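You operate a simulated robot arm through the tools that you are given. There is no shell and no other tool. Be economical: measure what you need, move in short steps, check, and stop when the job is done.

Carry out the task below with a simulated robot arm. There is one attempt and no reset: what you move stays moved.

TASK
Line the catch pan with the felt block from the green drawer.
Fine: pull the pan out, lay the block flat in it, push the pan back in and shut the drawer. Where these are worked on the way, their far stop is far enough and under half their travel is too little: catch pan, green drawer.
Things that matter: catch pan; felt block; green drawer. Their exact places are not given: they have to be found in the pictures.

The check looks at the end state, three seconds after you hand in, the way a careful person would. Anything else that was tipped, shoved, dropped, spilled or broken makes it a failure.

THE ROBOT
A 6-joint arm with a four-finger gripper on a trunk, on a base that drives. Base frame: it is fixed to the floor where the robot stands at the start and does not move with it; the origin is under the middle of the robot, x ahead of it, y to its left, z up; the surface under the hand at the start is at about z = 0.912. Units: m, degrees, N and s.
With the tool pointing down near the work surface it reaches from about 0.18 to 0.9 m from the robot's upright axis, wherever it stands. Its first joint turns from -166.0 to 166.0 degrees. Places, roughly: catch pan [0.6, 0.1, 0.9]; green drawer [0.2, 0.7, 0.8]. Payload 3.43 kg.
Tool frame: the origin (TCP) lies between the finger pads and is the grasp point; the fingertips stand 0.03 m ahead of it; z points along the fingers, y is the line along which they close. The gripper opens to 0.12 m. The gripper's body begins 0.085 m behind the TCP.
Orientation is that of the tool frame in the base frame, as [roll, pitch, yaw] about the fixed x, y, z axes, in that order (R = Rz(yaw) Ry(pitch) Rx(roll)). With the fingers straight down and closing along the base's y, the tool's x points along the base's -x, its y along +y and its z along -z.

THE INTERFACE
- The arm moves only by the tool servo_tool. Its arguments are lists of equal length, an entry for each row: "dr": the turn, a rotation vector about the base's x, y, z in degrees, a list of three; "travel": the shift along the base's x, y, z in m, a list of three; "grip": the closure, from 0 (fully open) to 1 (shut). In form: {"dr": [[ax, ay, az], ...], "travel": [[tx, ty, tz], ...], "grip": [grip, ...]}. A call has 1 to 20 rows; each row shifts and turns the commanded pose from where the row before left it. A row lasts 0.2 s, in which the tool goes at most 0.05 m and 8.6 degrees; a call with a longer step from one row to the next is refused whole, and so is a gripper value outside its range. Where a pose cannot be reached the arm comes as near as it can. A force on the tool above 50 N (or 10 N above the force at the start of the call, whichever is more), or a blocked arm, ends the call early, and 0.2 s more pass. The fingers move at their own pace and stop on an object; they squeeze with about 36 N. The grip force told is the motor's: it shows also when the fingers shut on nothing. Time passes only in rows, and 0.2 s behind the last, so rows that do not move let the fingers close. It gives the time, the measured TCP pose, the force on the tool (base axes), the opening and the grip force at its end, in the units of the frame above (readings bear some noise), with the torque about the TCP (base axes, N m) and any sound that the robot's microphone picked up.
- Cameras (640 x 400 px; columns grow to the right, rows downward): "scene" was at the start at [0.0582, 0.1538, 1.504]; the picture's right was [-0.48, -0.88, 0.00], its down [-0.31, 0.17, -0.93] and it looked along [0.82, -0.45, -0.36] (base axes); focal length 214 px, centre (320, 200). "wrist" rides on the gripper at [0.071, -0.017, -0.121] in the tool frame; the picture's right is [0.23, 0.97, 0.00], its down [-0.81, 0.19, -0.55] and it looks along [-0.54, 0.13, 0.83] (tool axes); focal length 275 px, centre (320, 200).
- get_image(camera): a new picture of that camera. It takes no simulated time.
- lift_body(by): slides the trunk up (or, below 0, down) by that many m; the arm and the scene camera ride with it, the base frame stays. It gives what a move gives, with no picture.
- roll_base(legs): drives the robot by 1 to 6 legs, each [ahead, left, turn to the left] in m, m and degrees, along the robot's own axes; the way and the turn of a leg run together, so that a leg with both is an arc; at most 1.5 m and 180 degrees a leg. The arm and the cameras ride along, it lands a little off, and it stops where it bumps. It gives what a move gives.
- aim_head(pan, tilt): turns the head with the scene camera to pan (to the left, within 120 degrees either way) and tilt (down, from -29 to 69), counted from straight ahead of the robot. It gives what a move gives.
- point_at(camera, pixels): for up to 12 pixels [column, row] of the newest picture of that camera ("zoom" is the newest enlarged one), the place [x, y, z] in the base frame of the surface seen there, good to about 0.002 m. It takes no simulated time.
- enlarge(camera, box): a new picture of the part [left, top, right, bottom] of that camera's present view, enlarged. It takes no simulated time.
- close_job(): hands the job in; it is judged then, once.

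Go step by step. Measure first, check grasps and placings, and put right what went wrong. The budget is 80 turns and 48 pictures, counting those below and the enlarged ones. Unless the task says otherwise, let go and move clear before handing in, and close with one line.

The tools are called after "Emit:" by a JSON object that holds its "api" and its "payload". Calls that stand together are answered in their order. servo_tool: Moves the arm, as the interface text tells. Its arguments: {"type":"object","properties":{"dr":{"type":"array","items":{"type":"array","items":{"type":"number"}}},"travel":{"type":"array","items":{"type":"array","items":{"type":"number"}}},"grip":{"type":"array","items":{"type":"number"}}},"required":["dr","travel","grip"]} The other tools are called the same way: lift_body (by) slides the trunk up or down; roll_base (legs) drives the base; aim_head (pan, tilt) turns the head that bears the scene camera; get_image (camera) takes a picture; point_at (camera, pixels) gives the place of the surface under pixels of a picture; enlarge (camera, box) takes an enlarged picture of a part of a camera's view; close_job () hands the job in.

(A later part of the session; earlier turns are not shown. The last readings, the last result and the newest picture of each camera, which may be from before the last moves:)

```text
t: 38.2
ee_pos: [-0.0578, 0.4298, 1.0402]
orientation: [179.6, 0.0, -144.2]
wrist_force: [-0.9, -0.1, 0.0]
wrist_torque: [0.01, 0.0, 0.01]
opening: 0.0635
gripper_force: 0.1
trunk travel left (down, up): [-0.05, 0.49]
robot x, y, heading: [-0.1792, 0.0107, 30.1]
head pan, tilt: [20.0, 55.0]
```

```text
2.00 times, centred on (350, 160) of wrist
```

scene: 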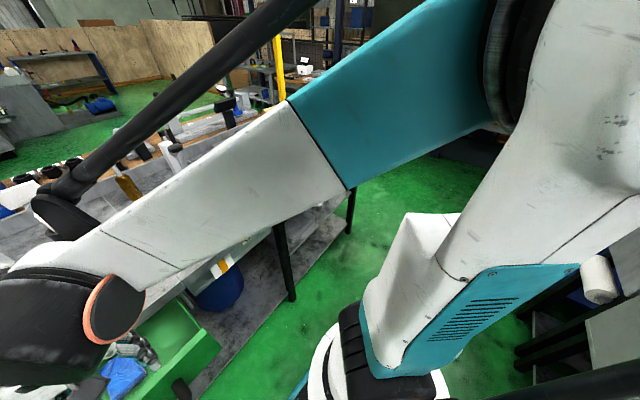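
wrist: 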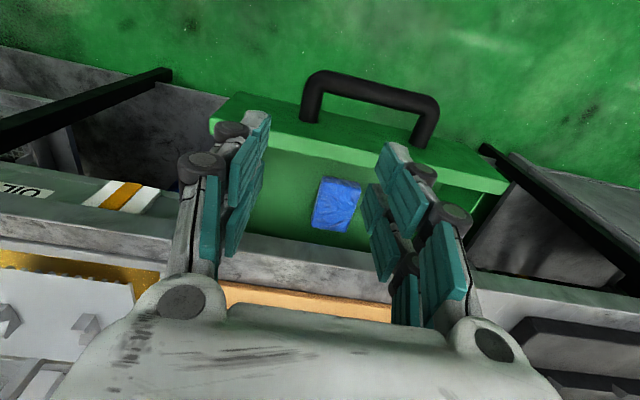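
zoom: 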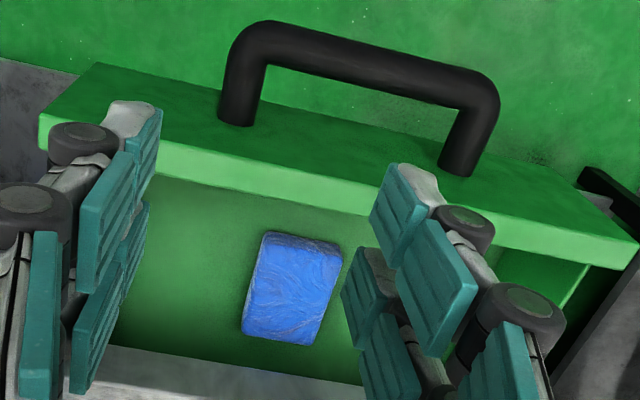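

Block: top z≈0.768, floor 0.739, ~0.03 thick, partly under the table edge. First open the pan; move over to its handle near (0.50,0.0).

Emit:
{"api": "servo_tool", "payload": {"dr": [[0, 0, 0], [0, 0, 0], [0, 0, 0], [0, 0, 0], [0, 0, 0], [0, 0, 0], [0, 0, 0], [0, 0, 0], [0, 0, 0], [0, 0, 0], [0, 0, 0], [0, 0, 0], [0, 0, 0], [0, 0, 0], [0, 0, 0], [0, 0, 0], [0, 0, 0], [0, 0, 0]], "travel": [[0, 0, 0.04], [0, 0, 0.04], [0.0325, -0.0285, 0], [0.0325, -0.0285, 0], [0.0325, -0.0285, 0], [0.0325, -0.0285, 0], [0.0325, -0.0285, 0], [0.0325, -0.0285, 0], [0.0325, -0.0285, 0], [0.0325, -0.0285, 0], [0.0325, -0.0285, 0], [0.0325, -0.0285, 0], [0.0325, -0.0285, 0], [0.0325, -0.0285, 0], [0.0325, -0.0285, 0], [0.0325, -0.0285, 0], [0.0325, -0.0285, 0], [0.0325, -0.0285, 0]], "grip": [0.3, 0.3, 0.3, 0.3, 0.3, 0.3, 0.3, 0.3, 0.3, 0.3, 0.3, 0.3, 0.3, 0.3, 0.3, 0.3, 0.3, 0.3]}}

Emit:
{"api": "get_image", "payload": {"camera": "wrist"}}

```text
t: 42.0
ee_pos: [0.463, -0.0265, 1.122]
orientation: [179.7, 0.0, -144.2]
wrist_force: [0.2, 0.3, 0.7]
wrist_torque: [0.0, 0.0, -0.02]
opening: 0.0838
gripper_force: 0.0
trunk travel left (down, up): [-0.05, 0.49]
robot x, y, heading: [-0.1797, 0.0117, 30.1]
head pan, tilt: [20.0, 55.0]
```

```text
16 pictures are left
```

wrist: 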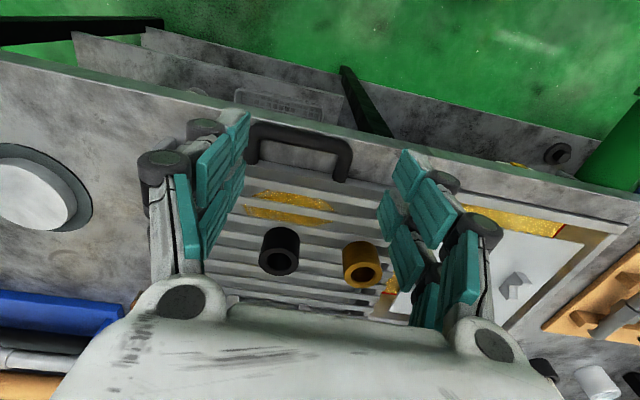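

The pan handle is at wrist (250–350,125–180), the rack with rings behind it. Measuring.

Emit:
{"api": "point_at", "payload": {"camera": "wrist", "pixels": [[255, 145], [265, 130], [300, 134], [335, 143], [346, 160], [340, 177], [300, 155], [300, 118], [300, 167], [290, 183], [345, 185], [254, 158]]}}

Emit:
{"api": "enlarge", "payload": {"camera": "wrist", "box": [220, 90, 420, 240]}}

```text
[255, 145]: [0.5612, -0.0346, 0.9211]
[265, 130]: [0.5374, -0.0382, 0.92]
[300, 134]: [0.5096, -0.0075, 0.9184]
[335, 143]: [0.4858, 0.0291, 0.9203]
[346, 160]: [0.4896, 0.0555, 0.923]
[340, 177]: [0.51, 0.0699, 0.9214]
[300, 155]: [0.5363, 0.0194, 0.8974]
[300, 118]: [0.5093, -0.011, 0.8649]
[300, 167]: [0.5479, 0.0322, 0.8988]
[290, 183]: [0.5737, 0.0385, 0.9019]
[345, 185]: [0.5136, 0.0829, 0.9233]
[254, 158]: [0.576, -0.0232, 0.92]
```

```text
2.67 times, centred on (320, 165) of wrist
```

zoom: 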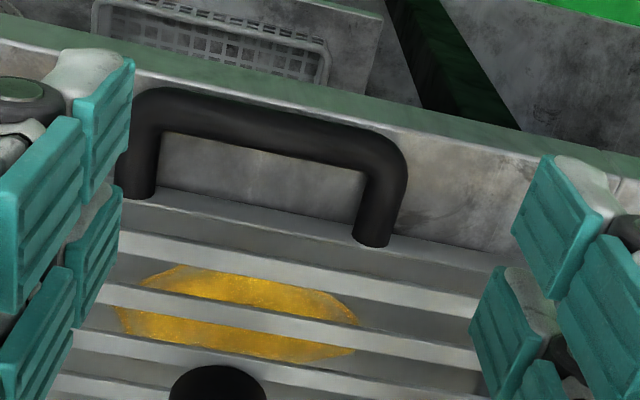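

Handle bar centre ≈ (0.511,-0.001), z≈0.91, table at 0.898. Turn the tool so it closes across the bar and hover over it.

Emit:
{"api": "servo_tool", "payload": {"dr": [[0, 0, -8], [0, 0, -8], [0, 0, -8], [0, 0, -8], [0, 0, -8], [0, 0, -8], [0, 0, -8], [0, 0, -8], [0, 0, -8], [0, 0, -8], [0, 0, -8], [0, 0, -1.6], [0, 0, 0], [0, 0, 0]], "travel": [[0.007, 0.0036, 0], [0.007, 0.0036, 0], [0.007, 0.0036, 0], [0.007, 0.0036, 0], [0.007, 0.0036, 0], [0.007, 0.0036, 0], [0.007, 0.0036, 0], [0, 0, 0], [0, 0, 0], [0, 0, 0], [0, 0, -0.02], [0, 0, -0.02], [0, 0, -0.02], [0, 0, 0]], "grip": [0.5, 0.5, 0.5, 0.5, 0.5, 0.5, 0.5, 0.5, 0.5, 0.5, 0.5, 0.5, 0.5, 0.5]}}

Emit:
{"api": "get_image", "payload": {"camera": "wrist"}}

```text
t: 45.0
ee_pos: [0.5148, 0.0003, 1.0606]
orientation: [179.6, 0.0, 126.2]
wrist_force: [0.1, 0.6, -1.3]
wrist_torque: [-0.01, -0.02, 0.01]
opening: 0.0601
gripper_force: 0.2
trunk travel left (down, up): [-0.05, 0.49]
robot x, y, heading: [-0.1806, 0.0143, 30.1]
head pan, tilt: [20.0, 55.0]
```

```text
14 pictures are left
```

wrist: 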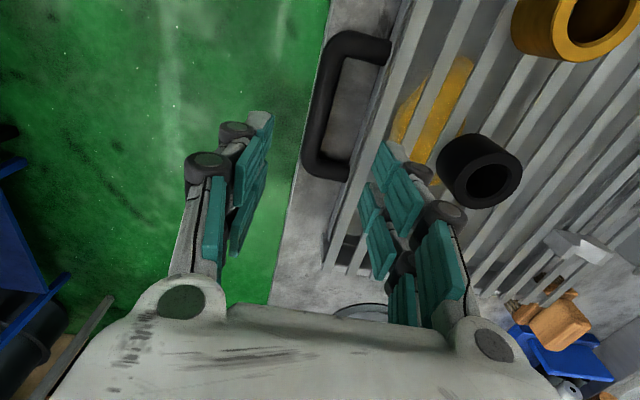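

Emit:
{"api": "point_at", "payload": {"camera": "wrist", "pixels": [[470, 140], [445, 165], [325, 100], [318, 130], [345, 220], [352, 200], [335, 165], [345, 110]]}}

```text
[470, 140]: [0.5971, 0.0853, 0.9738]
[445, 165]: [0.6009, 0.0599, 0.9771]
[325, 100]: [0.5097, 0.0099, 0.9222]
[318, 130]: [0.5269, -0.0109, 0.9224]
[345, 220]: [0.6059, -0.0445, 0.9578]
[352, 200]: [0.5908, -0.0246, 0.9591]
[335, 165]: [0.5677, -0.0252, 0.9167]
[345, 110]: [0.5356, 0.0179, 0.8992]
```

Bar centre u≈-0.416 matches the TCP; rack front is at u≈-0.462. Narrow to 5 cm, descend to z≈0.933 and close.

Emit:
{"api": "servo_tool", "payload": {"dr": [[0, 0, 0], [0, 0, 0], [0, 0, 0], [0, 0, 0], [0, 0, 0], [0, 0, 0], [0, 0, 0], [0, 0, 0], [0, 0, 0], [0, 0, 0]], "travel": [[0, 0, 0], [0, 0, -0.03], [0, 0, -0.03], [0, 0, -0.03], [0, 0, -0.02], [0, 0, -0.01], [0, 0, -0.007], [0, 0, 0], [0, 0, 0], [0, 0, 0]], "grip": [0.58, 0.58, 0.58, 0.58, 0.58, 0.58, 0.58, 0.7, 0.85, 1]}}

```text
t: 47.2
ee_pos: [0.5139, 0.0016, 0.9333]
orientation: [179.6, 0.0, 126.2]
wrist_force: [-0.9, 1.9, -2.0]
wrist_torque: [0.01, 0.03, -0.28]
opening: 0.0195
gripper_force: 45.4
trunk travel left (down, up): [-0.05, 0.49]
robot x, y, heading: [-0.1799, 0.0123, 30.3]
head pan, tilt: [20.0, 55.0]
```

Bar gripped (opening 0.0195). Pull outward along the table normal.

Emit:
{"api": "servo_tool", "payload": {"dr": [[0, 0, 0], [0, 0, 0], [0, 0, 0], [0, 0, 0], [0, 0, 0], [0, 0, 0], [0, 0, 0], [0, 0, 0], [0, 0, 0], [0, 0, 0], [0, 0, 0], [0, 0, 0], [0, 0, 0], [0, 0, 0], [0, 0, 0], [0, 0, 0], [0, 0, 0], [0, 0, 0], [0, 0, 0], [0, 0, 0]], "travel": [[-0.0081, -0.0059, 0], [-0.0081, -0.0059, 0], [-0.0081, -0.0059, 0], [-0.0081, -0.0059, 0], [-0.0081, -0.0059, 0], [-0.0081, -0.0059, 0], [-0.0081, -0.0059, 0], [-0.0081, -0.0059, 0], [-0.0081, -0.0059, 0], [-0.0081, -0.0059, 0], [-0.0081, -0.0059, 0], [-0.0081, -0.0059, 0], [-0.0081, -0.0059, 0], [-0.0081, -0.0059, 0], [-0.0081, -0.0059, 0], [-0.0081, -0.0059, 0], [-0.0081, -0.0059, 0], [-0.0081, -0.0059, 0], [-0.0081, -0.0059, 0], [-0.0081, -0.0059, 0]], "grip": [1, 1, 1, 1, 1, 1, 1, 1, 1, 1, 1, 1, 1, 1, 1, 1, 1, 1, 1, 1]}}

Emit:
{"api": "get_image", "payload": {"camera": "wrist"}}

```text
t: 51.4
ee_pos: [0.3508, -0.1172, 0.9332]
orientation: [179.5, 0.0, 126.3]
wrist_force: [-8.8, 10.2, -15.9]
wrist_torque: [0.32, 0.08, -0.26]
opening: 0.0196
gripper_force: 45.1
trunk travel left (down, up): [-0.05, 0.49]
robot x, y, heading: [-0.1818, 0.011, 30.3]
head pan, tilt: [20.0, 55.0]
```

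```text
13 pictures are left
```

wrist: 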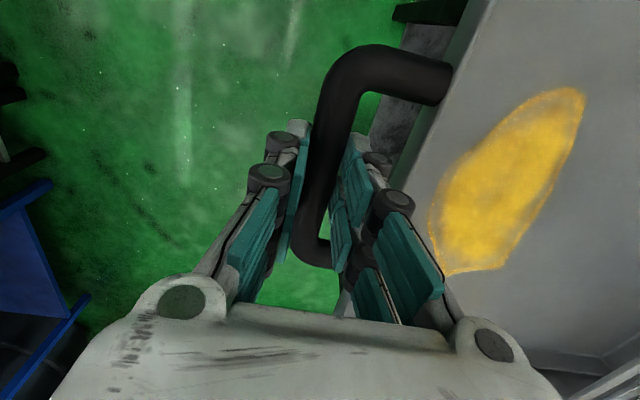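

Pan is out 0.2 m without a stop yet. Pull a bit further toward the stop.

Emit:
{"api": "servo_tool", "payload": {"dr": [[0, 0, 0], [0, 0, 0], [0, 0, 0], [0, 0, 0], [0, 0, 0], [0, 0, 0]], "travel": [[-0.0081, -0.0059, 0], [-0.0081, -0.0059, 0], [-0.0081, -0.0059, 0], [-0.0081, -0.0059, 0], [-0.0081, -0.0059, 0], [-0.0081, -0.0059, 0]], "grip": [1, 1, 1, 1, 1, 1]}}

```text
t: 52.2
ee_pos: [0.335, -0.1276, 0.9331]
orientation: [178.8, 0.0, 126.6]
wrist_force: [12.8, 10.1, -5.8]
wrist_torque: [1.06, 0.14, -0.99]
opening: 0.0193
gripper_force: 44.9
trunk travel left (down, up): [-0.05, 0.49]
robot x, y, heading: [-0.1796, 0.0124, 30.3]
head pan, tilt: [20.0, 55.0]
stopped in row 4: the force on the tool passed its limit at 62 N (the readings are from after the stop); the commanded pose is now the measured one
```

The pan reached its far stop (~0.22 m). Release and rise, then look.

Emit:
{"api": "servo_tool", "payload": {"dr": [[0, 0, 0], [0, 0, 0], [0, 0, 0], [0, 0, 0], [0, 0, 0], [0, 0, 0], [0, 0, 0], [0, 0, 0], [0, 0, 0]], "travel": [[0.0005, 0.0005, 0], [0, 0, 0], [0, 0, 0], [0, 0, 0.02], [0, 0, 0.03], [0, 0, 0.04], [0, 0, 0.04], [0, 0, 0.04], [0, 0, 0.04]], "grip": [0.8, 0.62, 0.62, 0.62, 0.62, 0.62, 0.62, 0.62, 0.62]}}

Emit:
{"api": "get_image", "payload": {"camera": "wrist"}}

```text
t: 54.2
ee_pos: [0.3345, -0.1308, 1.1431]
orientation: [178.9, 0.0, 126.5]
wrist_force: [-0.2, -0.1, -0.6]
wrist_torque: [-0.01, 0.0, 0.01]
opening: 0.0456
gripper_force: 0.0
trunk travel left (down, up): [-0.05, 0.49]
robot x, y, heading: [-0.1812, 0.0127, 29.9]
head pan, tilt: [20.0, 55.0]
```

```text
12 pictures are left
```

wrist: 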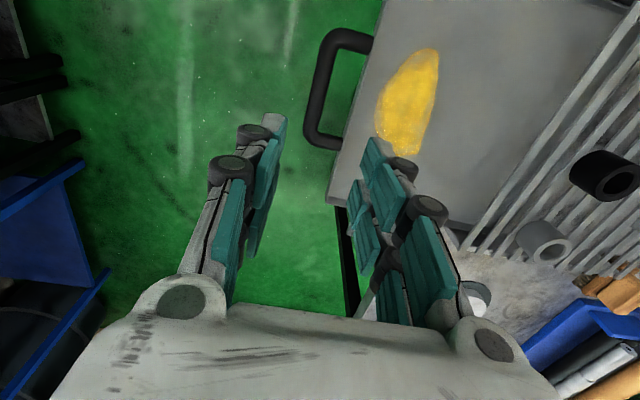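

Pan is out. Measure its floor and edges.

Emit:
{"api": "point_at", "payload": {"camera": "wrist", "pixels": [[500, 100], [410, 90], [450, 60], [395, 20], [372, 70], [335, 195], [470, 215], [455, 210], [560, 90], [350, 200], [480, 170], [590, 30]]}}

```text
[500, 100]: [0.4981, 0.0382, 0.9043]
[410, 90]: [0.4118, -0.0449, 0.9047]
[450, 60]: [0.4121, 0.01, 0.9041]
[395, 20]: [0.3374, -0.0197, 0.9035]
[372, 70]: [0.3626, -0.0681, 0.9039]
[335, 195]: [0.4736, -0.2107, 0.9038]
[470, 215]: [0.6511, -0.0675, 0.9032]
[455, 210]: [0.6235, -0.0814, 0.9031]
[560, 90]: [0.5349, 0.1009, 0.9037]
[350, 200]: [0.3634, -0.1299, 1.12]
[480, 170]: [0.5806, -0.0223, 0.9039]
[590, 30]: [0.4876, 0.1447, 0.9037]
```

Pan plate at z≈0.904, u from -0.25 to rack at -0.462, v≈-0.45…-0.16. Now go back over the drawer to the block, turning the tool 90° on the way.

Emit:
{"api": "servo_tool", "payload": {"dr": [[0, 0, 5], [0, 0, 5], [0, 0, 5], [0, 0, 5], [0, 0, 5], [0, 0, 5], [0, 0, 5], [0, 0, 5], [0, 0, 5], [0, 0, 5], [0, 0, 5], [0, 0, 5], [0, 0, 5], [0, 0, 5], [0, 0, 5], [0, 0, 5], [0, 0, 5], [0, 0, 4.7], [0, 0, 0], [0, 0, 0]], "travel": [[-0.0166, 0.0399, 0], [-0.0166, 0.0399, 0], [-0.0166, 0.0399, 0], [-0.0166, 0.0399, 0], [-0.0166, 0.0399, 0], [-0.0166, 0.0399, 0], [-0.0166, 0.0399, 0], [-0.0166, 0.0399, 0], [-0.0166, 0.0399, 0], [-0.0166, 0.0399, 0], [-0.0166, 0.0399, 0], [-0.0166, 0.0399, 0], [-0.0166, 0.0399, 0], [-0.0166, 0.0399, 0], [-0.0166, 0.0399, 0], [-0.0166, 0.0399, 0], [-0.0166, 0.0399, 0], [-0.0166, 0.0399, 0], [0, 0, -0.03], [0, 0, -0.03]], "grip": [0.2, 0.2, 0.2, 0.2, 0.2, 0.2, 0.2, 0.2, 0.2, 0.2, 0.2, 0.2, 0.2, 0.2, 0.2, 0.2, 0.2, 0.2, 0.2, 0.2]}}

Emit:
{"api": "get_image", "payload": {"camera": "wrist"}}

```text
t: 55.4
ee_pos: [0.3218, 0.0622, 1.149]
orientation: [179.0, 0.0, 150.1]
wrist_force: [0.5, -1.2, 0.1]
wrist_torque: [0.07, 0.06, -0.01]
opening: 0.096
gripper_force: 0.1
trunk travel left (down, up): [-0.05, 0.49]
robot x, y, heading: [-0.1783, 0.0142, 30.4]
head pan, tilt: [20.0, 55.0]
stopped in row 5: the arm was blocked; the commanded pose is now the measured one
```

```text
11 pictures are left
```

wrist: 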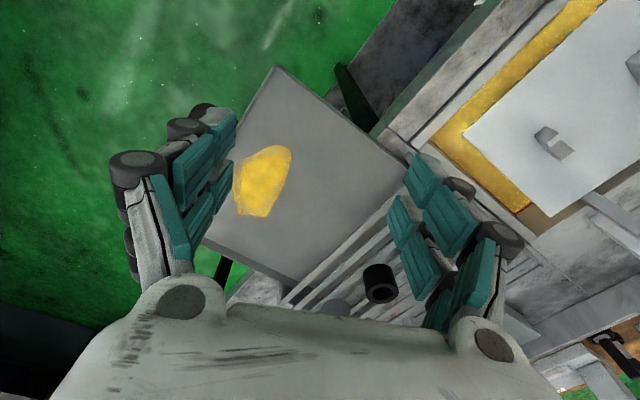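

Blocked by speed/limit, not contact. Do the yaw first, then translate in smaller steps.

Emit:
{"api": "servo_tool", "payload": {"dr": [[0, 0, 6], [0, 0, 6], [0, 0, 6], [0, 0, 6], [0, 0, 6], [0, 0, 6], [0, 0, 6], [0, 0, 6], [0, 0, 6], [0, 0, 6], [0, 0, 6], [0, 0, 0], [0, 0, 0], [0, 0, 0], [0, 0, 0], [0, 0, 0], [0, 0, 0], [0, 0, 0], [0, 0, 0], [0, 0, 0]], "travel": [[0, 0, 0], [0, 0, 0], [0, 0, 0], [0, 0, 0], [0, 0, 0], [0, 0, 0], [0, 0, 0], [0, 0, 0], [0, 0, 0], [0, 0, 0], [0, 0, 0], [-0.014, 0.026, 0], [-0.014, 0.026, 0], [-0.014, 0.026, 0], [-0.014, 0.026, 0], [-0.014, 0.026, 0], [-0.014, 0.026, 0], [-0.014, 0.026, 0], [-0.014, 0.026, 0], [-0.014, 0.026, 0]], "grip": [0.2, 0.2, 0.2, 0.2, 0.2, 0.2, 0.2, 0.2, 0.2, 0.2, 0.2, 0.2, 0.2, 0.2, 0.2, 0.2, 0.2, 0.2, 0.2, 0.2]}}

```text
t: 59.6
ee_pos: [0.1931, 0.2954, 1.1492]
orientation: [178.9, 0.0, -143.8]
wrist_force: [0.0, -0.9, 0.9]
wrist_torque: [0.0, -0.02, 0.0]
opening: 0.0961
gripper_force: 0.0
trunk travel left (down, up): [-0.05, 0.49]
robot x, y, heading: [-0.1799, 0.0135, 30.4]
head pan, tilt: [20.0, 55.0]
```

Emit:
{"api": "servo_tool", "payload": {"dr": [[-0.89, -0.65, 0], [0, 0, 0], [0, 0, 0], [0, 0, 0], [0, 0, 0], [0, 0, 0], [0, 0, 0], [0, 0, 0], [0, 0, 0], [0, 0, 0], [0, 0, 0], [0, 0, 0], [0, 0, 0], [0, 0, 0], [0, 0, 0], [0, 0, 0]], "travel": [[-0.0143, 0.0266, 0], [-0.0143, 0.0266, 0], [-0.0143, 0.0266, 0], [-0.0143, 0.0266, 0], [-0.0143, 0.0266, 0], [-0.0143, 0.0266, 0], [-0.0143, 0.0266, 0], [-0.0143, 0.0266, 0], [-0.0143, 0.0266, 0], [-0.0143, 0.0266, 0], [-0.0143, 0.0266, 0], [0, 0, -0.04], [0, 0, -0.04], [0, 0, -0.04], [0, 0, -0.02], [0, 0, 0]], "grip": [0.2, 0.2, 0.2, 0.2, 0.2, 0.2, 0.2, 0.2, 0.2, 0.2, 0.2, 0.2, 0.2, 0.2, 0.2, 0.2]}}

Emit:
{"api": "get_image", "payload": {"camera": "wrist"}}

```text
t: 63.0
ee_pos: [0.035, 0.589, 1.0102]
orientation: [-179.9, 0.0, -143.8]
wrist_force: [-0.9, 0.1, 0.5]
wrist_torque: [-0.01, -0.05, 0.0]
opening: 0.096
gripper_force: 0.1
trunk travel left (down, up): [-0.05, 0.49]
robot x, y, heading: [-0.1846, 0.012, 30.5]
head pan, tilt: [20.0, 55.0]
```

```text
10 pictures are left
```

wrist: 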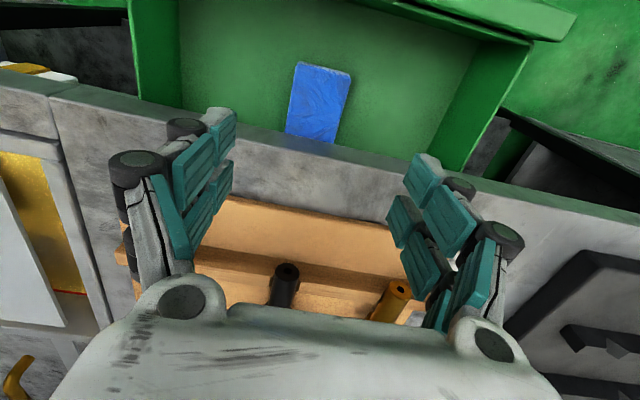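

Emit:
{"api": "point_at", "payload": {"camera": "wrist", "pixels": [[301, 68], [347, 79], [335, 138], [289, 129], [318, 100], [317, 68], [317, 150], [317, 143], [318, 140], [400, 100], [300, 160]]}}

```text
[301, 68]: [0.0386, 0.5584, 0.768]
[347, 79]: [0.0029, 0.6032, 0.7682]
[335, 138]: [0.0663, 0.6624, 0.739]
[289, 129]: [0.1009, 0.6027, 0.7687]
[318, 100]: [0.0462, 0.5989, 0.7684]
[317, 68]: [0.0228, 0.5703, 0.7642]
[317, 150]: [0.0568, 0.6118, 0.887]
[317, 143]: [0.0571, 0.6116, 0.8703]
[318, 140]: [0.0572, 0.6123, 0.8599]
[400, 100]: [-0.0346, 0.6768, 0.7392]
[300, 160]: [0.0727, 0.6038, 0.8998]
```

Block outer end at u≈-0.36, centre v≈0.456; table edge at u -0.407; TCP is at u -0.376, v 0.455. Descend and grip the block.

Emit:
{"api": "servo_tool", "payload": {"dr": [[0, 0, 0], [0, 0, 0], [0, 0, 0], [0, 0, 0], [0, 0, 0], [0, 0, 0], [0, 0, 0], [0, 0, 0], [0, 0, 0], [0, 0, 0], [0, 0, 0], [0, 0, 0]], "travel": [[0.001, 0, -0.03], [0, 0, -0.035], [0, 0, -0.035], [0, 0, -0.035], [0, 0, -0.035], [0, 0, -0.03], [0, 0, -0.02], [0, 0, -0.015], [0, 0, 0], [0, 0, 0], [0, 0, 0], [0, 0, 0]], "grip": [0.2, 0.2, 0.2, 0.2, 0.2, 0.2, 0.2, 0.2, 0.5, 0.8, 0.8, 0.8]}}

```text
t: 64.6
ee_pos: [0.037, 0.5895, 0.8041]
orientation: [179.9, 0.3, -143.7]
wrist_force: [-5.1, -6.4, 21.7]
wrist_torque: [0.79, -1.16, -0.19]
opening: 0.096
gripper_force: 0.1
trunk travel left (down, up): [-0.05, 0.49]
robot x, y, heading: [-0.1813, 0.0125, 30.3]
head pan, tilt: [20.0, 55.0]
stopped in row 7: the force on the tool passed its limit at 76 N (the readings are from after the stop); the commanded pose is now the measured one
```

The palm touches the table edge. Shift 12 mm outward, descend, grip the block's outer end and drag it outward inside the drawer; then regrip at its centre.

Emit:
{"api": "servo_tool", "payload": {"dr": [[0, 0, 0], [0, 0, 0], [0, 0, 0], [0, 0, 0], [0, 0, 0], [0, 0, 0], [0, 0, 0], [0, 0, 0]], "travel": [[0, 0, 0.015], [-0.0097, -0.0071, 0], [0, 0, -0.025], [0, 0, -0.014], [0, 0, -0.006], [0, 0, 0], [0, 0, 0], [0, 0, 0]], "grip": [0.2, 0.2, 0.2, 0.2, 0.2, 0.5, 0.8, 0.8]}}

```text
t: 65.4
ee_pos: [0.0268, 0.5832, 0.8025]
orientation: [180.0, 0.5, -143.8]
wrist_force: [-4.2, -8.1, 27.8]
wrist_torque: [1.17, -1.6, -0.34]
opening: 0.0959
gripper_force: 0.1
trunk travel left (down, up): [-0.05, 0.49]
robot x, y, heading: [-0.1802, 0.0123, 30.5]
head pan, tilt: [20.0, 55.0]
stopped in row 3: the force on the tool passed its limit at 114 N (the readings are from after the stop); the commanded pose is now the measured one
```

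The flange hits the table edge. Tilt the tool 20° (tips inward) so the flange clears, then go down.

Emit:
{"api": "servo_tool", "payload": {"dr": [[0, 0, 0], [3.93, -5.38, 0], [3.93, -5.38, 0], [3.93, -5.38, 0], [0, 0, 0], [0, 0, 0], [0, 0, 0], [0, 0, 0], [0, 0, 0], [0, 0, 0], [0, 0, 0]], "travel": [[0, 0, 0.03], [0, 0, 0.01], [0, 0, 0], [0, 0, 0], [0.0113, 0.0083, 0], [0, 0, -0.025], [0, 0, -0.025], [0, 0, -0.014], [0, 0, 0], [0, 0, 0], [0, 0, 0]], "grip": [0.2, 0.2, 0.2, 0.2, 0.2, 0.2, 0.2, 0.2, 0.5, 0.8, 0.8]}}

Emit:
{"api": "get_image", "payload": {"camera": "wrist"}}

```text
t: 67.2
ee_pos: [0.0389, 0.5928, 0.78]
orientation: [-180.0, 20.4, -143.8]
wrist_force: [-0.8, 1.0, 16.0]
wrist_torque: [-1.35, 1.49, -0.06]
opening: 0.0696
gripper_force: 8.6
trunk travel left (down, up): [-0.05, 0.49]
robot x, y, heading: [-0.1822, 0.0109, 30.4]
head pan, tilt: [20.0, 55.0]
stopped in row 9: the force on the tool passed its limit at 57 N (the readings are from after the stop); the commanded pose is now the measured one
```

```text
9 pictures are left
```

wrist: 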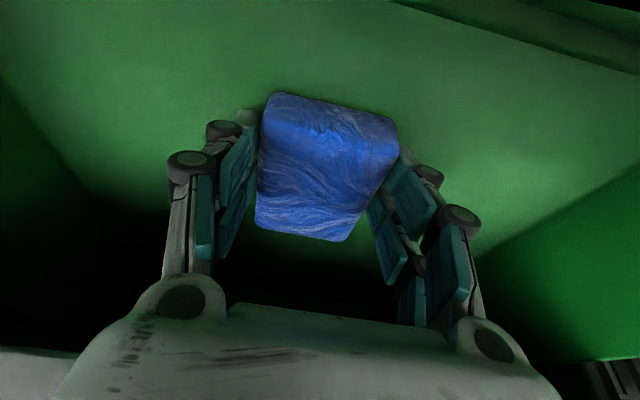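

Fingers straddle the block (268–390,95–240); the camera housing lightly touches the drawer front. Raise 4 mm and close.

Emit:
{"api": "servo_tool", "payload": {"dr": [[0, 0, 0], [0, 0, 0], [0, 0, 0], [0, 0, 0], [0, 0, 0], [0, 0, 0]], "travel": [[0, 0, 0.005], [0, 0, 0], [0, 0, 0], [0, 0, 0], [0, 0, 0.003], [0, 0, 0.004]], "grip": [0.42, 0.6, 0.8, 0.8, 0.8, 0.8]}}

```text
t: 68.6
ee_pos: [0.0405, 0.5937, 0.7906]
orientation: [180.0, 20.4, -143.8]
wrist_force: [1.4, -0.2, -0.1]
wrist_torque: [-0.05, 0.0, -0.02]
opening: 0.0689
gripper_force: 36.0
trunk travel left (down, up): [-0.05, 0.49]
robot x, y, heading: [-0.178, 0.0109, 30.4]
head pan, tilt: [20.0, 55.0]
```

Gripped (0.069 opening, 36 N). Lift 4 cm, slide outward 7 cm to clear the table, then rise.

Emit:
{"api": "servo_tool", "payload": {"dr": [[0, 0, 0], [0, 0, 0], [0, 0, 0], [0, 0, 0], [0, 0, 0], [0, 0, 0], [0, 0, 0], [0, 0, 0], [0, 0, 0], [0, 0, 0]], "travel": [[0, 0, 0.02], [0, 0, 0.02], [-0.0161, -0.0118, 0], [-0.0161, -0.0118, 0], [-0.0161, -0.0118, 0], [-0.008, -0.0059, 0], [0, 0, 0.03], [0, 0, 0.04], [0, 0, 0.04], [0, 0, 0.04]], "grip": [0.8, 0.8, 0.8, 0.8, 0.8, 0.8, 0.8, 0.8, 0.8, 0.8]}}

Emit:
{"api": "get_image", "payload": {"camera": "wrist"}}

```text
t: 70.8
ee_pos: [-0.0193, 0.5518, 0.9828]
orientation: [-179.9, 20.4, -143.6]
wrist_force: [0.4, 0.2, -0.4]
wrist_torque: [-0.01, -0.01, -0.04]
opening: 0.0691
gripper_force: 35.9
trunk travel left (down, up): [-0.05, 0.49]
robot x, y, heading: [-0.1779, 0.0109, 30.3]
head pan, tilt: [20.0, 55.0]
```

```text
8 pictures are left
```

wrist: 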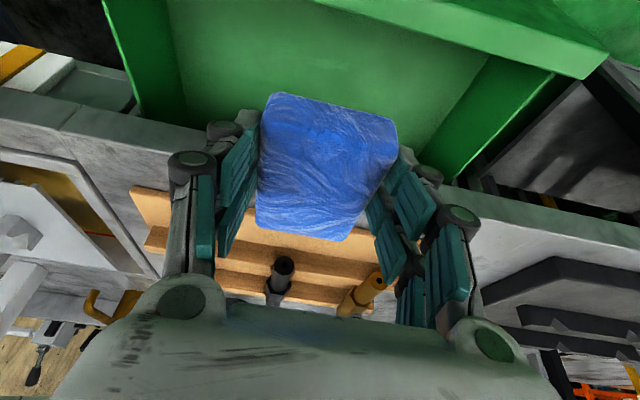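

Block is held firmly, flat relative to the table if I keep this 20° tilt. Rise and carry it over to the pan, keeping orientation.

Emit:
{"api": "servo_tool", "payload": {"dr": [[0, 0, 0], [0, 0, 0], [0, 0, 0], [0, 0, 0], [0, 0, 0], [0, 0, 0], [0, 0, 0], [0, 0, 0], [0, 0, 0], [0, 0, 0], [0, 0, 0], [0, 0, 0], [0, 0, 0], [0, 0, 0], [0, 0, 0], [0, 0, 0], [0, 0, 0], [0, 0, 0]], "travel": [[0, 0, 0.04], [0, 0, 0.04], [0, 0, 0.04], [0.017, -0.0212, 0], [0.017, -0.0212, 0], [0.017, -0.0212, 0], [0.017, -0.0212, 0], [0.017, -0.0212, 0], [0.017, -0.0212, 0], [0.017, -0.0212, 0], [0.017, -0.0212, 0], [0.017, -0.0212, 0], [0.017, -0.0212, 0], [0.017, -0.0212, 0], [0.017, -0.0212, 0], [0.017, -0.0212, 0], [0.017, -0.0212, 0], [0.017, -0.0212, 0]], "grip": [0.8, 0.8, 0.8, 0.8, 0.8, 0.8, 0.8, 0.8, 0.8, 0.8, 0.8, 0.8, 0.8, 0.8, 0.8, 0.8, 0.8, 0.8]}}

```text
t: 74.6
ee_pos: [0.2368, 0.2357, 1.1021]
orientation: [-179.9, 20.4, -143.4]
wrist_force: [0.6, -0.1, -0.1]
wrist_torque: [0.01, -0.01, -0.03]
opening: 0.0692
gripper_force: 36.5
trunk travel left (down, up): [-0.05, 0.49]
robot x, y, heading: [-0.1776, 0.0113, 30.0]
head pan, tilt: [20.0, 55.0]
```

Emit:
{"api": "servo_tool", "payload": {"dr": [[0, 0, 0], [0, 0, 0], [0, 0, 0], [0, 0, 0], [0, 0, 0], [0, 0, 0], [0, 0, 0], [0, 0, 0], [0, 0, 0], [0, 0, 0], [0, 0, 0], [0, 0, 0], [0, 0, 0], [0, 0, 0], [0, 0, 0], [0, 0, 0]], "travel": [[0.017, -0.0213, 0], [0.017, -0.0213, 0], [0.017, -0.0213, 0], [0.017, -0.0213, 0], [0.017, -0.0213, 0], [0.017, -0.0213, 0], [0.017, -0.0213, 0], [0.017, -0.0213, 0], [0.017, -0.0213, 0], [0.017, -0.0213, 0], [0.017, -0.0213, 0], [0.017, -0.0213, 0], [0.017, -0.0213, 0], [0, 0, -0.04], [0, 0, -0.04], [0, 0, 0]], "grip": [0.8, 0.8, 0.8, 0.8, 0.8, 0.8, 0.8, 0.8, 0.8, 0.8, 0.8, 0.8, 0.8, 0.8, 0.8, 0.8]}}

Emit:
{"api": "get_image", "payload": {"camera": "wrist"}}

```text
t: 78.0
ee_pos: [0.4597, -0.0424, 1.0221]
orientation: [-180.0, 20.3, -143.8]
wrist_force: [0.5, 0.3, 0.0]
wrist_torque: [0.01, -0.02, -0.03]
opening: 0.0692
gripper_force: 36.1
trunk travel left (down, up): [-0.05, 0.49]
robot x, y, heading: [-0.1795, 0.0108, 30.2]
head pan, tilt: [20.0, 55.0]
```

```text
7 pictures are left
```

wrist: 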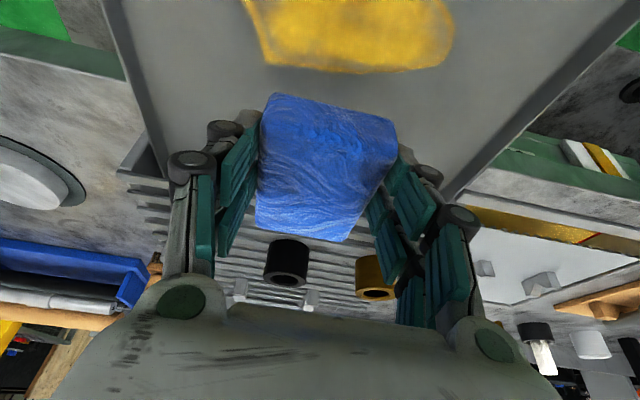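

Over the pan, well before the rack. Lower until the block touches and release.

Emit:
{"api": "servo_tool", "payload": {"dr": [[0, 0, 0], [0, 0, 0], [0, 0, 0], [0, 0, 0], [0, 0, 0], [0, 0, 0], [0, 0, 0]], "travel": [[0, 0, -0.03], [0, 0, -0.025], [0, 0, -0.01], [0, 0, -0.005], [0, 0, -0.002], [0, 0, -0.002], [0, 0, 0]], "grip": [0.8, 0.8, 0.8, 0.8, 0.8, 0.8, 0.8]}}

```text
t: 79.6
ee_pos: [0.4589, -0.0432, 0.948]
orientation: [-180.0, 20.3, -143.8]
wrist_force: [-0.4, 0.3, -0.3]
wrist_torque: [-0.01, 0.02, 0.03]
opening: 0.069
gripper_force: 35.8
trunk travel left (down, up): [-0.05, 0.49]
robot x, y, heading: [-0.1812, 0.0088, 30.2]
head pan, tilt: [20.0, 55.0]
```

Emit:
{"api": "servo_tool", "payload": {"dr": [[0, 0, 0], [0, 0, 0], [0, 0, 0]], "travel": [[0, 0, -0.002], [0, 0, -0.001], [0, 0, 0]], "grip": [0.8, 0.8, 0.8]}}

Emit:
{"api": "enlarge", "payload": {"camera": "scene", "box": [160, 120, 480, 320]}}

```text
t: 80.4
ee_pos: [0.4593, -0.0414, 0.9463]
orientation: [-179.9, 20.5, -143.8]
wrist_force: [6.7, -1.0, 27.8]
wrist_torque: [0.31, -0.27, -0.09]
opening: 0.0692
gripper_force: 35.7
trunk travel left (down, up): [-0.05, 0.49]
robot x, y, heading: [-0.1791, 0.0122, 30.1]
head pan, tilt: [20.0, 55.0]
```

```text
2.00 times, centred on (320, 220) of scene
```

zoom: 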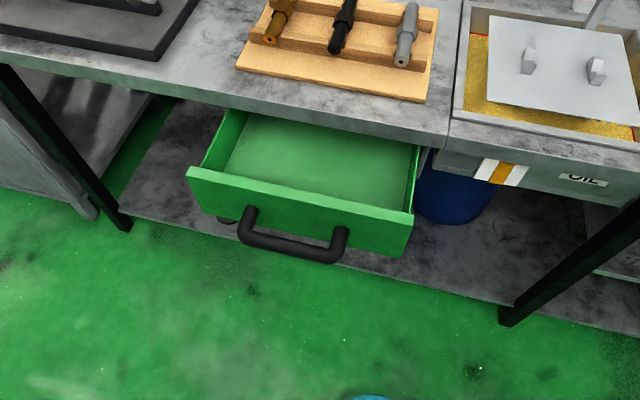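

Contact felt (28 N). Release, wait and rise.

Emit:
{"api": "servo_tool", "payload": {"dr": [[0, 0, 0], [0, 0, 0], [0, 0, 0], [0, 0, 0], [0, 0, 0], [0, 0, 0], [0, 0, 0]], "travel": [[0, 0, 0.001], [0, 0, 0], [0, 0, 0], [0, 0, 0.02], [0, 0, 0.03], [0, 0, 0.04], [0, 0, 0.04]], "grip": [0.35, 0.25, 0.2, 0.2, 0.2, 0.2, 0.2]}}

Emit:
{"api": "get_image", "payload": {"camera": "wrist"}}

```text
t: 82.0
ee_pos: [0.458, -0.0419, 1.0763]
orientation: [-180.0, 20.3, -143.9]
wrist_force: [-0.3, -0.5, 0.2]
wrist_torque: [-0.05, -0.01, 0.02]
opening: 0.0962
gripper_force: 0.3
trunk travel left (down, up): [-0.05, 0.49]
robot x, y, heading: [-0.1792, 0.0137, 30.2]
head pan, tilt: [20.0, 55.0]
```

```text
5 pictures are left
```

wrist: 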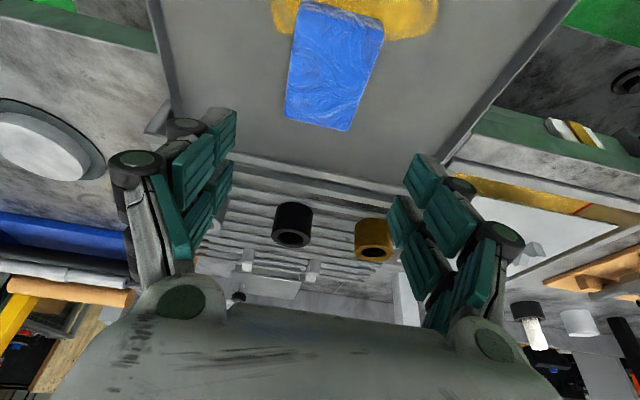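

Block lies in the pan, rings still upright. Check its flatness, and the rack's clearance.

Emit:
{"api": "point_at", "payload": {"camera": "wrist", "pixels": [[302, 12], [378, 28], [292, 112], [345, 124], [335, 65], [260, 130], [300, 152], [300, 160], [300, 168], [300, 178], [300, 190]]}}

```text
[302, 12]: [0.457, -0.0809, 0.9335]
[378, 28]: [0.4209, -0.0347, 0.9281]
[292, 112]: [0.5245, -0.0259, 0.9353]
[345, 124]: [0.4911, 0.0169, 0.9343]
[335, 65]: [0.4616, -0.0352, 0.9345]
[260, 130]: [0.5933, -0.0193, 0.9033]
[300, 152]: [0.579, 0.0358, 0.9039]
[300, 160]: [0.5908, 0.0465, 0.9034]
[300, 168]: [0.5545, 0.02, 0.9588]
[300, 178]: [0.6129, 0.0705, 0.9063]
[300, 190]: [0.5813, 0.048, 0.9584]
```

Block is flat (top 0.934) and the rack underside is ≥0.944, so it fits. Now straighten the tool, close the fingers and go in front of the pan's handle to push it back.

Emit:
{"api": "servo_tool", "payload": {"dr": [[-3.93, 5.38, 0], [-3.93, 5.38, 0], [-3.93, 5.38, 0], [-0.2, 0.3, 0], [0, 0, 0], [0, 0, 0], [0, 0, 0], [0, 0, 0], [0, 0, 0], [0, 0, 0], [0, 0, 0], [0, 0, 0], [0, 0, 0], [0, 0, 0], [0, 0, 0], [0, 0, 0], [0, 0, 0]], "travel": [[0, 0, 0.02], [0, 0, 0], [0, 0, 0], [-0.0208, -0.015, 0], [-0.0208, -0.015, 0], [-0.0208, -0.015, 0], [-0.0208, -0.015, 0], [-0.0208, -0.015, 0], [-0.0208, -0.015, 0], [-0.0208, -0.015, 0], [-0.0208, -0.015, 0], [0, 0, 0], [0, 0, -0.04], [0, 0, -0.04], [0, 0, -0.04], [0, 0, -0.04], [0, 0, 0]], "grip": [0.5, 0.8, 1, 1, 1, 1, 1, 1, 1, 1, 1, 1, 1, 1, 1, 1, 1]}}

Emit:
{"api": "get_image", "payload": {"camera": "wrist"}}

```text
t: 85.6
ee_pos: [0.2916, -0.1624, 0.9356]
orientation: [-179.9, 0.0, -143.7]
wrist_force: [0.7, 0.7, -0.2]
wrist_torque: [0.03, 0.04, 0.03]
opening: 0.0
gripper_force: 33.0
trunk travel left (down, up): [-0.05, 0.49]
robot x, y, heading: [-0.1791, 0.011, 30.4]
head pan, tilt: [20.0, 55.0]
```

```text
4 pictures are left
```

wrist: 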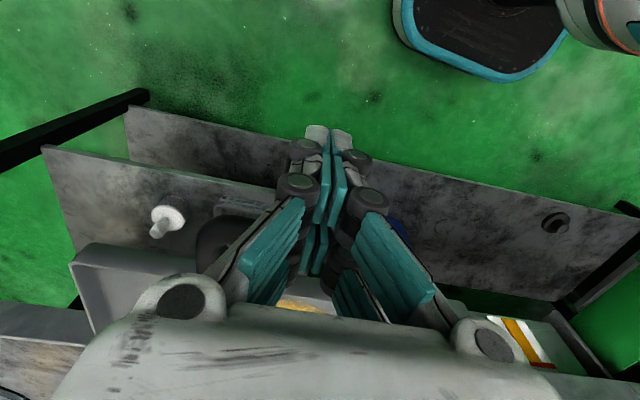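

Fingers are in front of the handle. Push inward along the pan axis, slowly.

Emit:
{"api": "servo_tool", "payload": {"dr": [[0, 0, 0], [0, 0, 0], [0, 0, 0], [0, 0, 0], [0, 0, 0], [0, 0, 0], [0, 0, 0], [0, 0, 0], [0, 0, 0], [0, 0, 0], [0, 0, 0], [0, 0, 0], [0, 0, 0], [0, 0, 0], [0, 0, 0], [0, 0, 0], [0, 0, 0], [0, 0, 0], [0, 0, 0], [0, 0, 0]], "travel": [[0.0081, 0.0059, 0], [0.0081, 0.0059, 0], [0.0081, 0.0059, 0], [0.0081, 0.0059, 0], [0.0081, 0.0059, 0], [0.0081, 0.0059, 0], [0.0081, 0.0059, 0], [0.0081, 0.0059, 0], [0.0081, 0.0059, 0], [0.0081, 0.0059, 0], [0.0081, 0.0059, 0], [0.0081, 0.0059, 0], [0.0081, 0.0059, 0], [0.0081, 0.0059, 0], [0.0081, 0.0059, 0], [0.0081, 0.0059, 0], [0.0081, 0.0059, 0], [0.0081, 0.0059, 0], [0.0081, 0.0059, 0], [0.0081, 0.0059, 0]], "grip": [1, 1, 1, 1, 1, 1, 1, 1, 1, 1, 1, 1, 1, 1, 1, 1, 1, 1, 1, 1]}}

```text
t: 89.8
ee_pos: [0.4547, -0.044, 0.9367]
orientation: [180.0, 0.0, -143.7]
wrist_force: [0.5, 0.8, -1.1]
wrist_torque: [0.01, -0.04, 0.03]
opening: 0.0003
gripper_force: 33.1
trunk travel left (down, up): [-0.05, 0.49]
robot x, y, heading: [-0.1811, 0.0122, 30.5]
head pan, tilt: [20.0, 55.0]
```

Force is nearly nil; check that the pan is really moving.

Emit:
{"api": "get_image", "payload": {"camera": "wrist"}}

Emit:
{"api": "point_at", "payload": {"camera": "wrist", "pixels": [[232, 210], [225, 250], [260, 150], [420, 180], [380, 160], [250, 180], [430, 220]]}}

```text
3 pictures are left
```

wrist: 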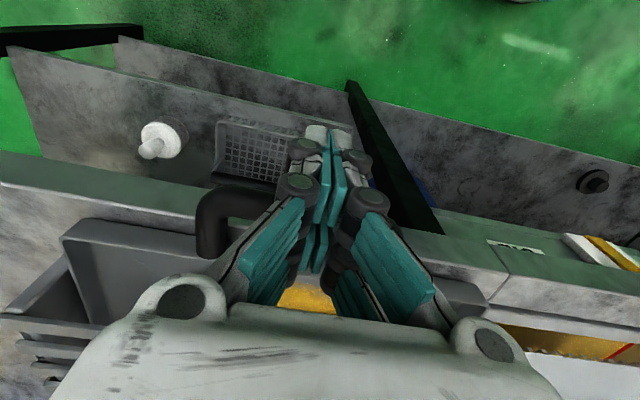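

```text
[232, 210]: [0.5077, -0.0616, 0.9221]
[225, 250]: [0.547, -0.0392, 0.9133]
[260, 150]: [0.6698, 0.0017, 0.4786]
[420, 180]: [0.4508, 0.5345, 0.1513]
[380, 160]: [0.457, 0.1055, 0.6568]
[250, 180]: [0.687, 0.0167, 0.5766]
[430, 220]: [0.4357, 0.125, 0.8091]
```

Handle has moved in (bar at u≈-0.373, needs -0.416). Push the remaining ~4–5 cm until it stops.

Emit:
{"api": "servo_tool", "payload": {"dr": [[0, 0, 0], [0, 0, 0], [0, 0, 0], [0, 0, 0], [0, 0, 0], [0, 0, 0], [0, 0, 0], [0, 0, 0], [0, 0, 0], [0, 0, 0], [0, 0, 0]], "travel": [[0.0081, 0.0059, 0], [0.0081, 0.0059, 0], [0.0081, 0.0059, 0], [0.0081, 0.0059, 0], [0.004, 0.003, 0], [0.004, 0.003, 0], [0.004, 0.003, 0], [0.004, 0.003, 0], [0.004, 0.003, 0], [0.004, 0.003, 0], [0.004, 0.003, 0]], "grip": [1, 1, 1, 1, 1, 1, 1, 1, 1, 1, 1]}}

```text
t: 91.3
ee_pos: [0.488, -0.0197, 0.9364]
orientation: [179.8, -0.6, -144.2]
wrist_force: [-10.8, -3.4, -0.7]
wrist_torque: [-0.18, 0.21, 0.09]
opening: 0.0057
gripper_force: 33.7
trunk travel left (down, up): [-0.05, 0.49]
robot x, y, heading: [-0.1792, 0.0117, 30.3]
head pan, tilt: [20.0, 55.0]
stopped in row 7: the force on the tool passed its limit at 55 N (the readings are from after the stop); the commanded pose is now the measured one
```

Pan is home (TCP at predicted stop). Back off, rise and head for the drawer handle.

Emit:
{"api": "servo_tool", "payload": {"dr": [[0, 0, 0], [0, 0, 0], [0, 0, 0], [0, 0, 0], [0, 0, 0], [0, 0, 0], [0, 0, 0], [0, 0, 0], [0, 0, 0], [0, 0, 0], [0, 0, 0], [0, 0, 0], [0, 0, 0], [0, 0, 0], [0, 0, 0], [0, 0, 0], [0, 0, 0], [0, 0, 0], [0, 0, 0], [0, 0, 0]], "travel": [[-0.02, -0.0145, 0], [-0.02, -0.0145, 0], [0, 0, 0.045], [0, 0, 0.045], [0, 0, 0.045], [0, 0, 0.045], [-0.018, 0.024, 0], [-0.018, 0.024, 0], [-0.018, 0.024, 0], [-0.018, 0.024, 0], [-0.018, 0.024, 0], [-0.018, 0.024, 0], [-0.018, 0.024, 0], [-0.018, 0.024, 0], [-0.018, 0.024, 0], [-0.018, 0.024, 0], [-0.018, 0.024, 0], [-0.018, 0.024, 0], [-0.018, 0.024, 0], [-0.018, 0.024, 0]], "grip": [1, 1, 1, 1, 1, 1, 1, 1, 1, 1, 1, 1, 1, 1, 1, 1, 1, 1, 1, 1]}}

```text
t: 95.5
ee_pos: [0.1992, 0.289, 1.116]
orientation: [179.8, -0.5, -144.0]
wrist_force: [0.4, -0.6, 0.6]
wrist_torque: [0.03, -0.02, -0.01]
opening: 0.0003
gripper_force: 33.1
trunk travel left (down, up): [-0.05, 0.49]
robot x, y, heading: [-0.1779, 0.0098, 30.2]
head pan, tilt: [20.0, 55.0]
```

Emit:
{"api": "servo_tool", "payload": {"dr": [[0, 0, 0], [0, 0, 0], [0, 0, 0], [0, 0, 0], [0, 0, 0], [0, 0, 0], [0, 0, 0], [0, 0, 0], [0, 0, 0], [0, 0, 0], [0, 0, 0], [0, 0, 0], [0, 0, 0], [0, 0, 0], [0, 0, 0], [0, 0, 0], [0, 0, 0], [0, 0, 0]], "travel": [[-0.0255, 0.0099, 0], [-0.0255, 0.0099, 0], [-0.0255, 0.0099, 0], [-0.0255, 0.0099, 0], [-0.0255, 0.0099, 0], [-0.0255, 0.0099, 0], [-0.0255, 0.0099, 0], [-0.0255, 0.0099, 0], [-0.0255, 0.0099, 0], [-0.0255, 0.0099, 0], [-0.0255, 0.0099, 0], [-0.0255, 0.0099, 0], [-0.0255, 0.0099, 0], [-0.0255, 0.0099, 0], [-0.0255, 0.0099, 0], [0, 0, -0.04], [0, 0, -0.04], [0, 0, 0]], "grip": [1, 1, 1, 1, 1, 1, 1, 1, 1, 1, 1, 1, 1, 1, 1, 1, 1, 1]}}

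```text
t: 98.5
ee_pos: [-0.0894, 0.4074, 1.1046]
orientation: [179.7, -0.5, -154.4]
wrist_force: [0.7, -0.4, 0.1]
wrist_torque: [0.1, 0.01, -0.01]
opening: 0.0
gripper_force: 32.9
trunk travel left (down, up): [-0.05, 0.49]
robot x, y, heading: [-0.1798, 0.0121, 30.0]
head pan, tilt: [20.0, 55.0]
stopped in row 15: the arm was blocked; the commanded pose is now the measured one
```

A joint limit near this azimuth (yaw drifted), no contact. Instead I'll push the drawer front's right part (v≈0.325), which is nearer; go there and restore yaw.

Emit:
{"api": "servo_tool", "payload": {"dr": [[0, 0, 0], [0, 0, 0], [0, 0, 5], [0, 0, 5.4], [0, 0, 0], [0, 0, 0], [0, 0, 0], [0, 0, 0]], "travel": [[0.02, -0.012, 0], [0.02, -0.012, 0], [0.007, -0.005, 0], [0, 0, 0], [0, 0, -0.04], [0, 0, -0.04], [0, 0, -0.04], [0, 0, 0]], "grip": [1, 1, 1, 1, 1, 1, 1, 1]}}

Emit:
{"api": "get_image", "payload": {"camera": "wrist"}}

Emit:
{"api": "point_at", "payload": {"camera": "wrist", "pixels": [[220, 150], [250, 150], [400, 150], [400, 180], [450, 180], [250, 180], [230, 200], [420, 130]]}}

```text
t: 100.3
ee_pos: [-0.0454, 0.3846, 0.9868]
orientation: [179.9, -0.5, -143.6]
wrist_force: [0.1, 0.0, 0.5]
wrist_torque: [-0.02, 0.02, -0.02]
opening: 0.0001
gripper_force: 33.1
trunk travel left (down, up): [-0.05, 0.49]
robot x, y, heading: [-0.1763, 0.0113, 29.9]
head pan, tilt: [20.0, 55.0]
```

```text
2 pictures are left
```

wrist: 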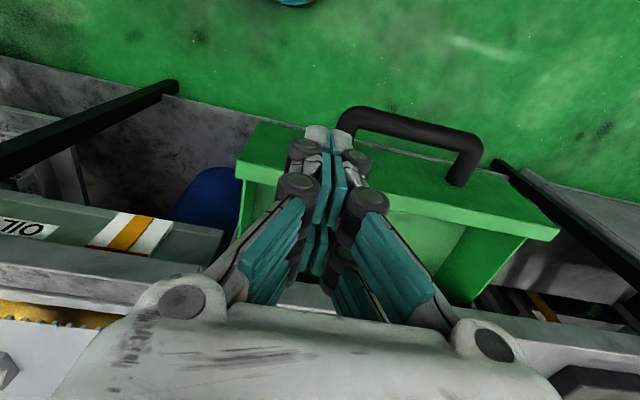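

```text
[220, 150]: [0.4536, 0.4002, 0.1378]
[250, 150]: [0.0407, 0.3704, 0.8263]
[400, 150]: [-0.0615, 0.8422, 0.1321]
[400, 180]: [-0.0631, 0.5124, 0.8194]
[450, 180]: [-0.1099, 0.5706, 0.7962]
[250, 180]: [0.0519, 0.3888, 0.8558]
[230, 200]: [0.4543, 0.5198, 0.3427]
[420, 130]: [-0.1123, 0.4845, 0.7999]
```

Front face is at u≈-0.251. Shift 12 mm to the right, descend to z≈0.845 in front of it.

Emit:
{"api": "servo_tool", "payload": {"dr": [[0, 0, 0], [0, 0, 0], [0, 0, 0], [0, 0, 0], [0, 0, 0], [0, 0, 0], [0, 0, 0], [0, 0, 0], [0, 0, 0], [0, 0, 0]], "travel": [[0.007, -0.0097, 0], [0, 0, -0.04], [0, 0, -0.04], [0, 0, -0.04], [0, 0, -0.022], [0, 0, 0], [0.0081, 0.0059, 0], [0.0081, 0.0059, 0], [0.0081, 0.0059, 0], [0.0081, 0.0059, 0]], "grip": [1, 1, 1, 1, 1, 1, 1, 1, 1, 1]}}

```text
t: 102.5
ee_pos: [-0.0055, 0.3982, 0.8446]
orientation: [180.0, -0.5, -143.6]
wrist_force: [-0.6, 0.0, -0.4]
wrist_torque: [0.06, -0.06, -0.01]
opening: 0.0
gripper_force: 33.6
trunk travel left (down, up): [-0.05, 0.49]
robot x, y, heading: [-0.1809, 0.0102, 29.9]
head pan, tilt: [20.0, 55.0]
```

Descended without contact and reached the face. Push the drawer shut.

Emit:
{"api": "servo_tool", "payload": {"dr": [[0, 0, 0], [0, 0, 0], [0, 0, 0], [0, 0, 0], [0, 0, 0], [0, 0, 0], [0, 0, 0], [0, 0, 0], [0, 0, 0], [0, 0, 0], [0, 0, 0], [0, 0, 0], [0, 0, 0], [0, 0, 0], [0, 0, 0], [0, 0, 0], [0, 0, 0], [0, 0, 0], [0, 0, 0], [0, 0, 0]], "travel": [[0.0081, 0.0059, 0], [0.0081, 0.0059, 0], [0.0081, 0.0059, 0], [0.0081, 0.0059, 0], [0.0081, 0.0059, 0], [0.0081, 0.0059, 0], [0.0081, 0.0059, 0], [0.0081, 0.0059, 0], [0.0081, 0.0059, 0], [0.0081, 0.0059, 0], [0.0081, 0.0059, 0], [0.0081, 0.0059, 0], [0.0081, 0.0059, 0], [0.0081, 0.0059, 0], [0.0081, 0.0059, 0], [0.004, 0.003, 0], [0.004, 0.003, 0], [0.004, 0.003, 0], [0.004, 0.003, 0], [0.004, 0.003, 0]], "grip": [1, 1, 1, 1, 1, 1, 1, 1, 1, 1, 1, 1, 1, 1, 1, 1, 1, 1, 1, 1]}}

```text
t: 106.2
ee_pos: [0.1182, 0.4876, 0.8453]
orientation: [179.9, -1.0, -143.5]
wrist_force: [-10.5, -10.7, 0.4]
wrist_torque: [0.64, -0.44, -0.29]
opening: 0.0002
gripper_force: 33.2
trunk travel left (down, up): [-0.05, 0.49]
robot x, y, heading: [-0.1807, 0.0113, 30.2]
head pan, tilt: [20.0, 55.0]
stopped in row 18: the force on the tool passed its limit at 59 N (the readings are from after the stop); the commanded pose is now the measured one
```

Stopped at u≈-0.383, where the upper fingers likely touch the table slab edge while the closed face is recessed to -0.413. Back off, tilt the tips inward 15°, lower a bit and give a final push.

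Emit:
{"api": "servo_tool", "payload": {"dr": [[0, 0, 0], [4.4, -6, 0], [4.4, -6, 0], [0, 0, 0], [0, 0, 0], [0, 0, 0], [0, 0, 0], [0, 0, 0], [0, 0, 0], [0, 0, 0], [0, 0, 0]], "travel": [[-0.0161, -0.0118, 0], [0, 0, 0], [0, 0, 0], [0, 0, -0.01], [0.004, 0.003, 0], [0.004, 0.003, 0], [0.004, 0.003, 0], [0.004, 0.003, 0], [0.004, 0.003, 0], [0.004, 0.003, 0], [0.004, 0.003, 0]], "grip": [1, 1, 1, 1, 1, 1, 1, 1, 1, 1, 1]}}

```text
t: 108.3
ee_pos: [0.1193, 0.4886, 0.8322]
orientation: [-180.0, 13.2, -143.4]
wrist_force: [-9.3, -9.5, -3.9]
wrist_torque: [-0.14, 0.34, -0.08]
opening: 0.0061
gripper_force: 33.4
trunk travel left (down, up): [-0.05, 0.49]
robot x, y, heading: [-0.1826, 0.0134, 30.2]
head pan, tilt: [20.0, 55.0]
stopped in row 10: the force on the tool passed its limit at 57 N (the readings are from after the stop); the commanded pose is now the measured one
```

Tip contact now at u≈-0.414 = closed face. Back off, rise and verify.

Emit:
{"api": "servo_tool", "payload": {"dr": [[0, 0, 0], [0, 0, 0], [0, 0, 0], [-4.4, 6, 0], [-4.4, 6, 0], [0, 0, 0], [0, 0, 0], [0, 0, 0], [0, 0, 0]], "travel": [[-0.02, -0.0146, 0], [-0.03, -0.022, 0], [-0.03, -0.022, 0], [0, 0, 0.03], [0, 0, 0.04], [0, 0, 0.045], [0, 0, 0.045], [0, 0, 0.045], [0, 0, 0.045]], "grip": [1, 1, 1, 1, 1, 1, 1, 1, 1]}}

Emit:
{"api": "get_image", "payload": {"camera": "wrist"}}

Emit:
{"api": "point_at", "payload": {"camera": "wrist", "pixels": [[290, 130], [380, 130], [400, 150], [420, 150], [260, 120], [380, 110], [440, 165], [400, 120], [420, 130], [360, 110], [250, 140], [450, 150]]}}

```text
t: 110.3
ee_pos: [0.0391, 0.4313, 1.0834]
orientation: [179.9, -1.6, -143.4]
wrist_force: [0.5, 0.6, 0.3]
wrist_torque: [-0.02, 0.02, 0.03]
opening: 0.0
gripper_force: 33.1
trunk travel left (down, up): [-0.05, 0.49]
robot x, y, heading: [-0.1842, 0.0098, 30.0]
head pan, tilt: [20.0, 55.0]
```

```text
1 pictures are left
```

wrist: 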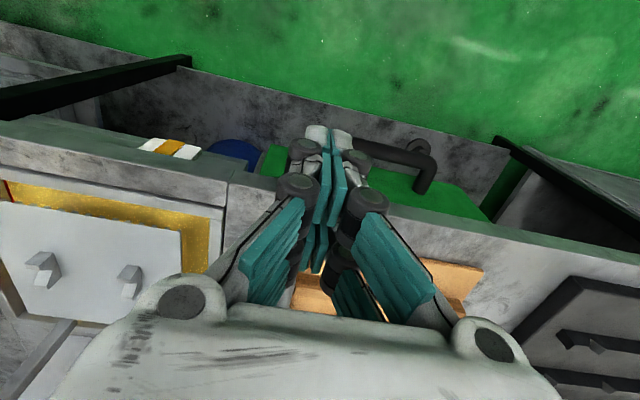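

```text
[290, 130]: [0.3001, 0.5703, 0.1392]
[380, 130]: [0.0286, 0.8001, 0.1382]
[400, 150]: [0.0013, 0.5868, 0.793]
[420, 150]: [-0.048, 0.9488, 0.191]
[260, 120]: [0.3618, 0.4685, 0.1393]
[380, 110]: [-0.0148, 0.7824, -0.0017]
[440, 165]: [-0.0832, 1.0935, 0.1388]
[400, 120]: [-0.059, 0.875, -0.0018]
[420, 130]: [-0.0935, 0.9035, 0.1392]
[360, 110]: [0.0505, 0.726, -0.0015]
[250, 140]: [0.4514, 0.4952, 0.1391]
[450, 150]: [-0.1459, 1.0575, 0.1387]
```

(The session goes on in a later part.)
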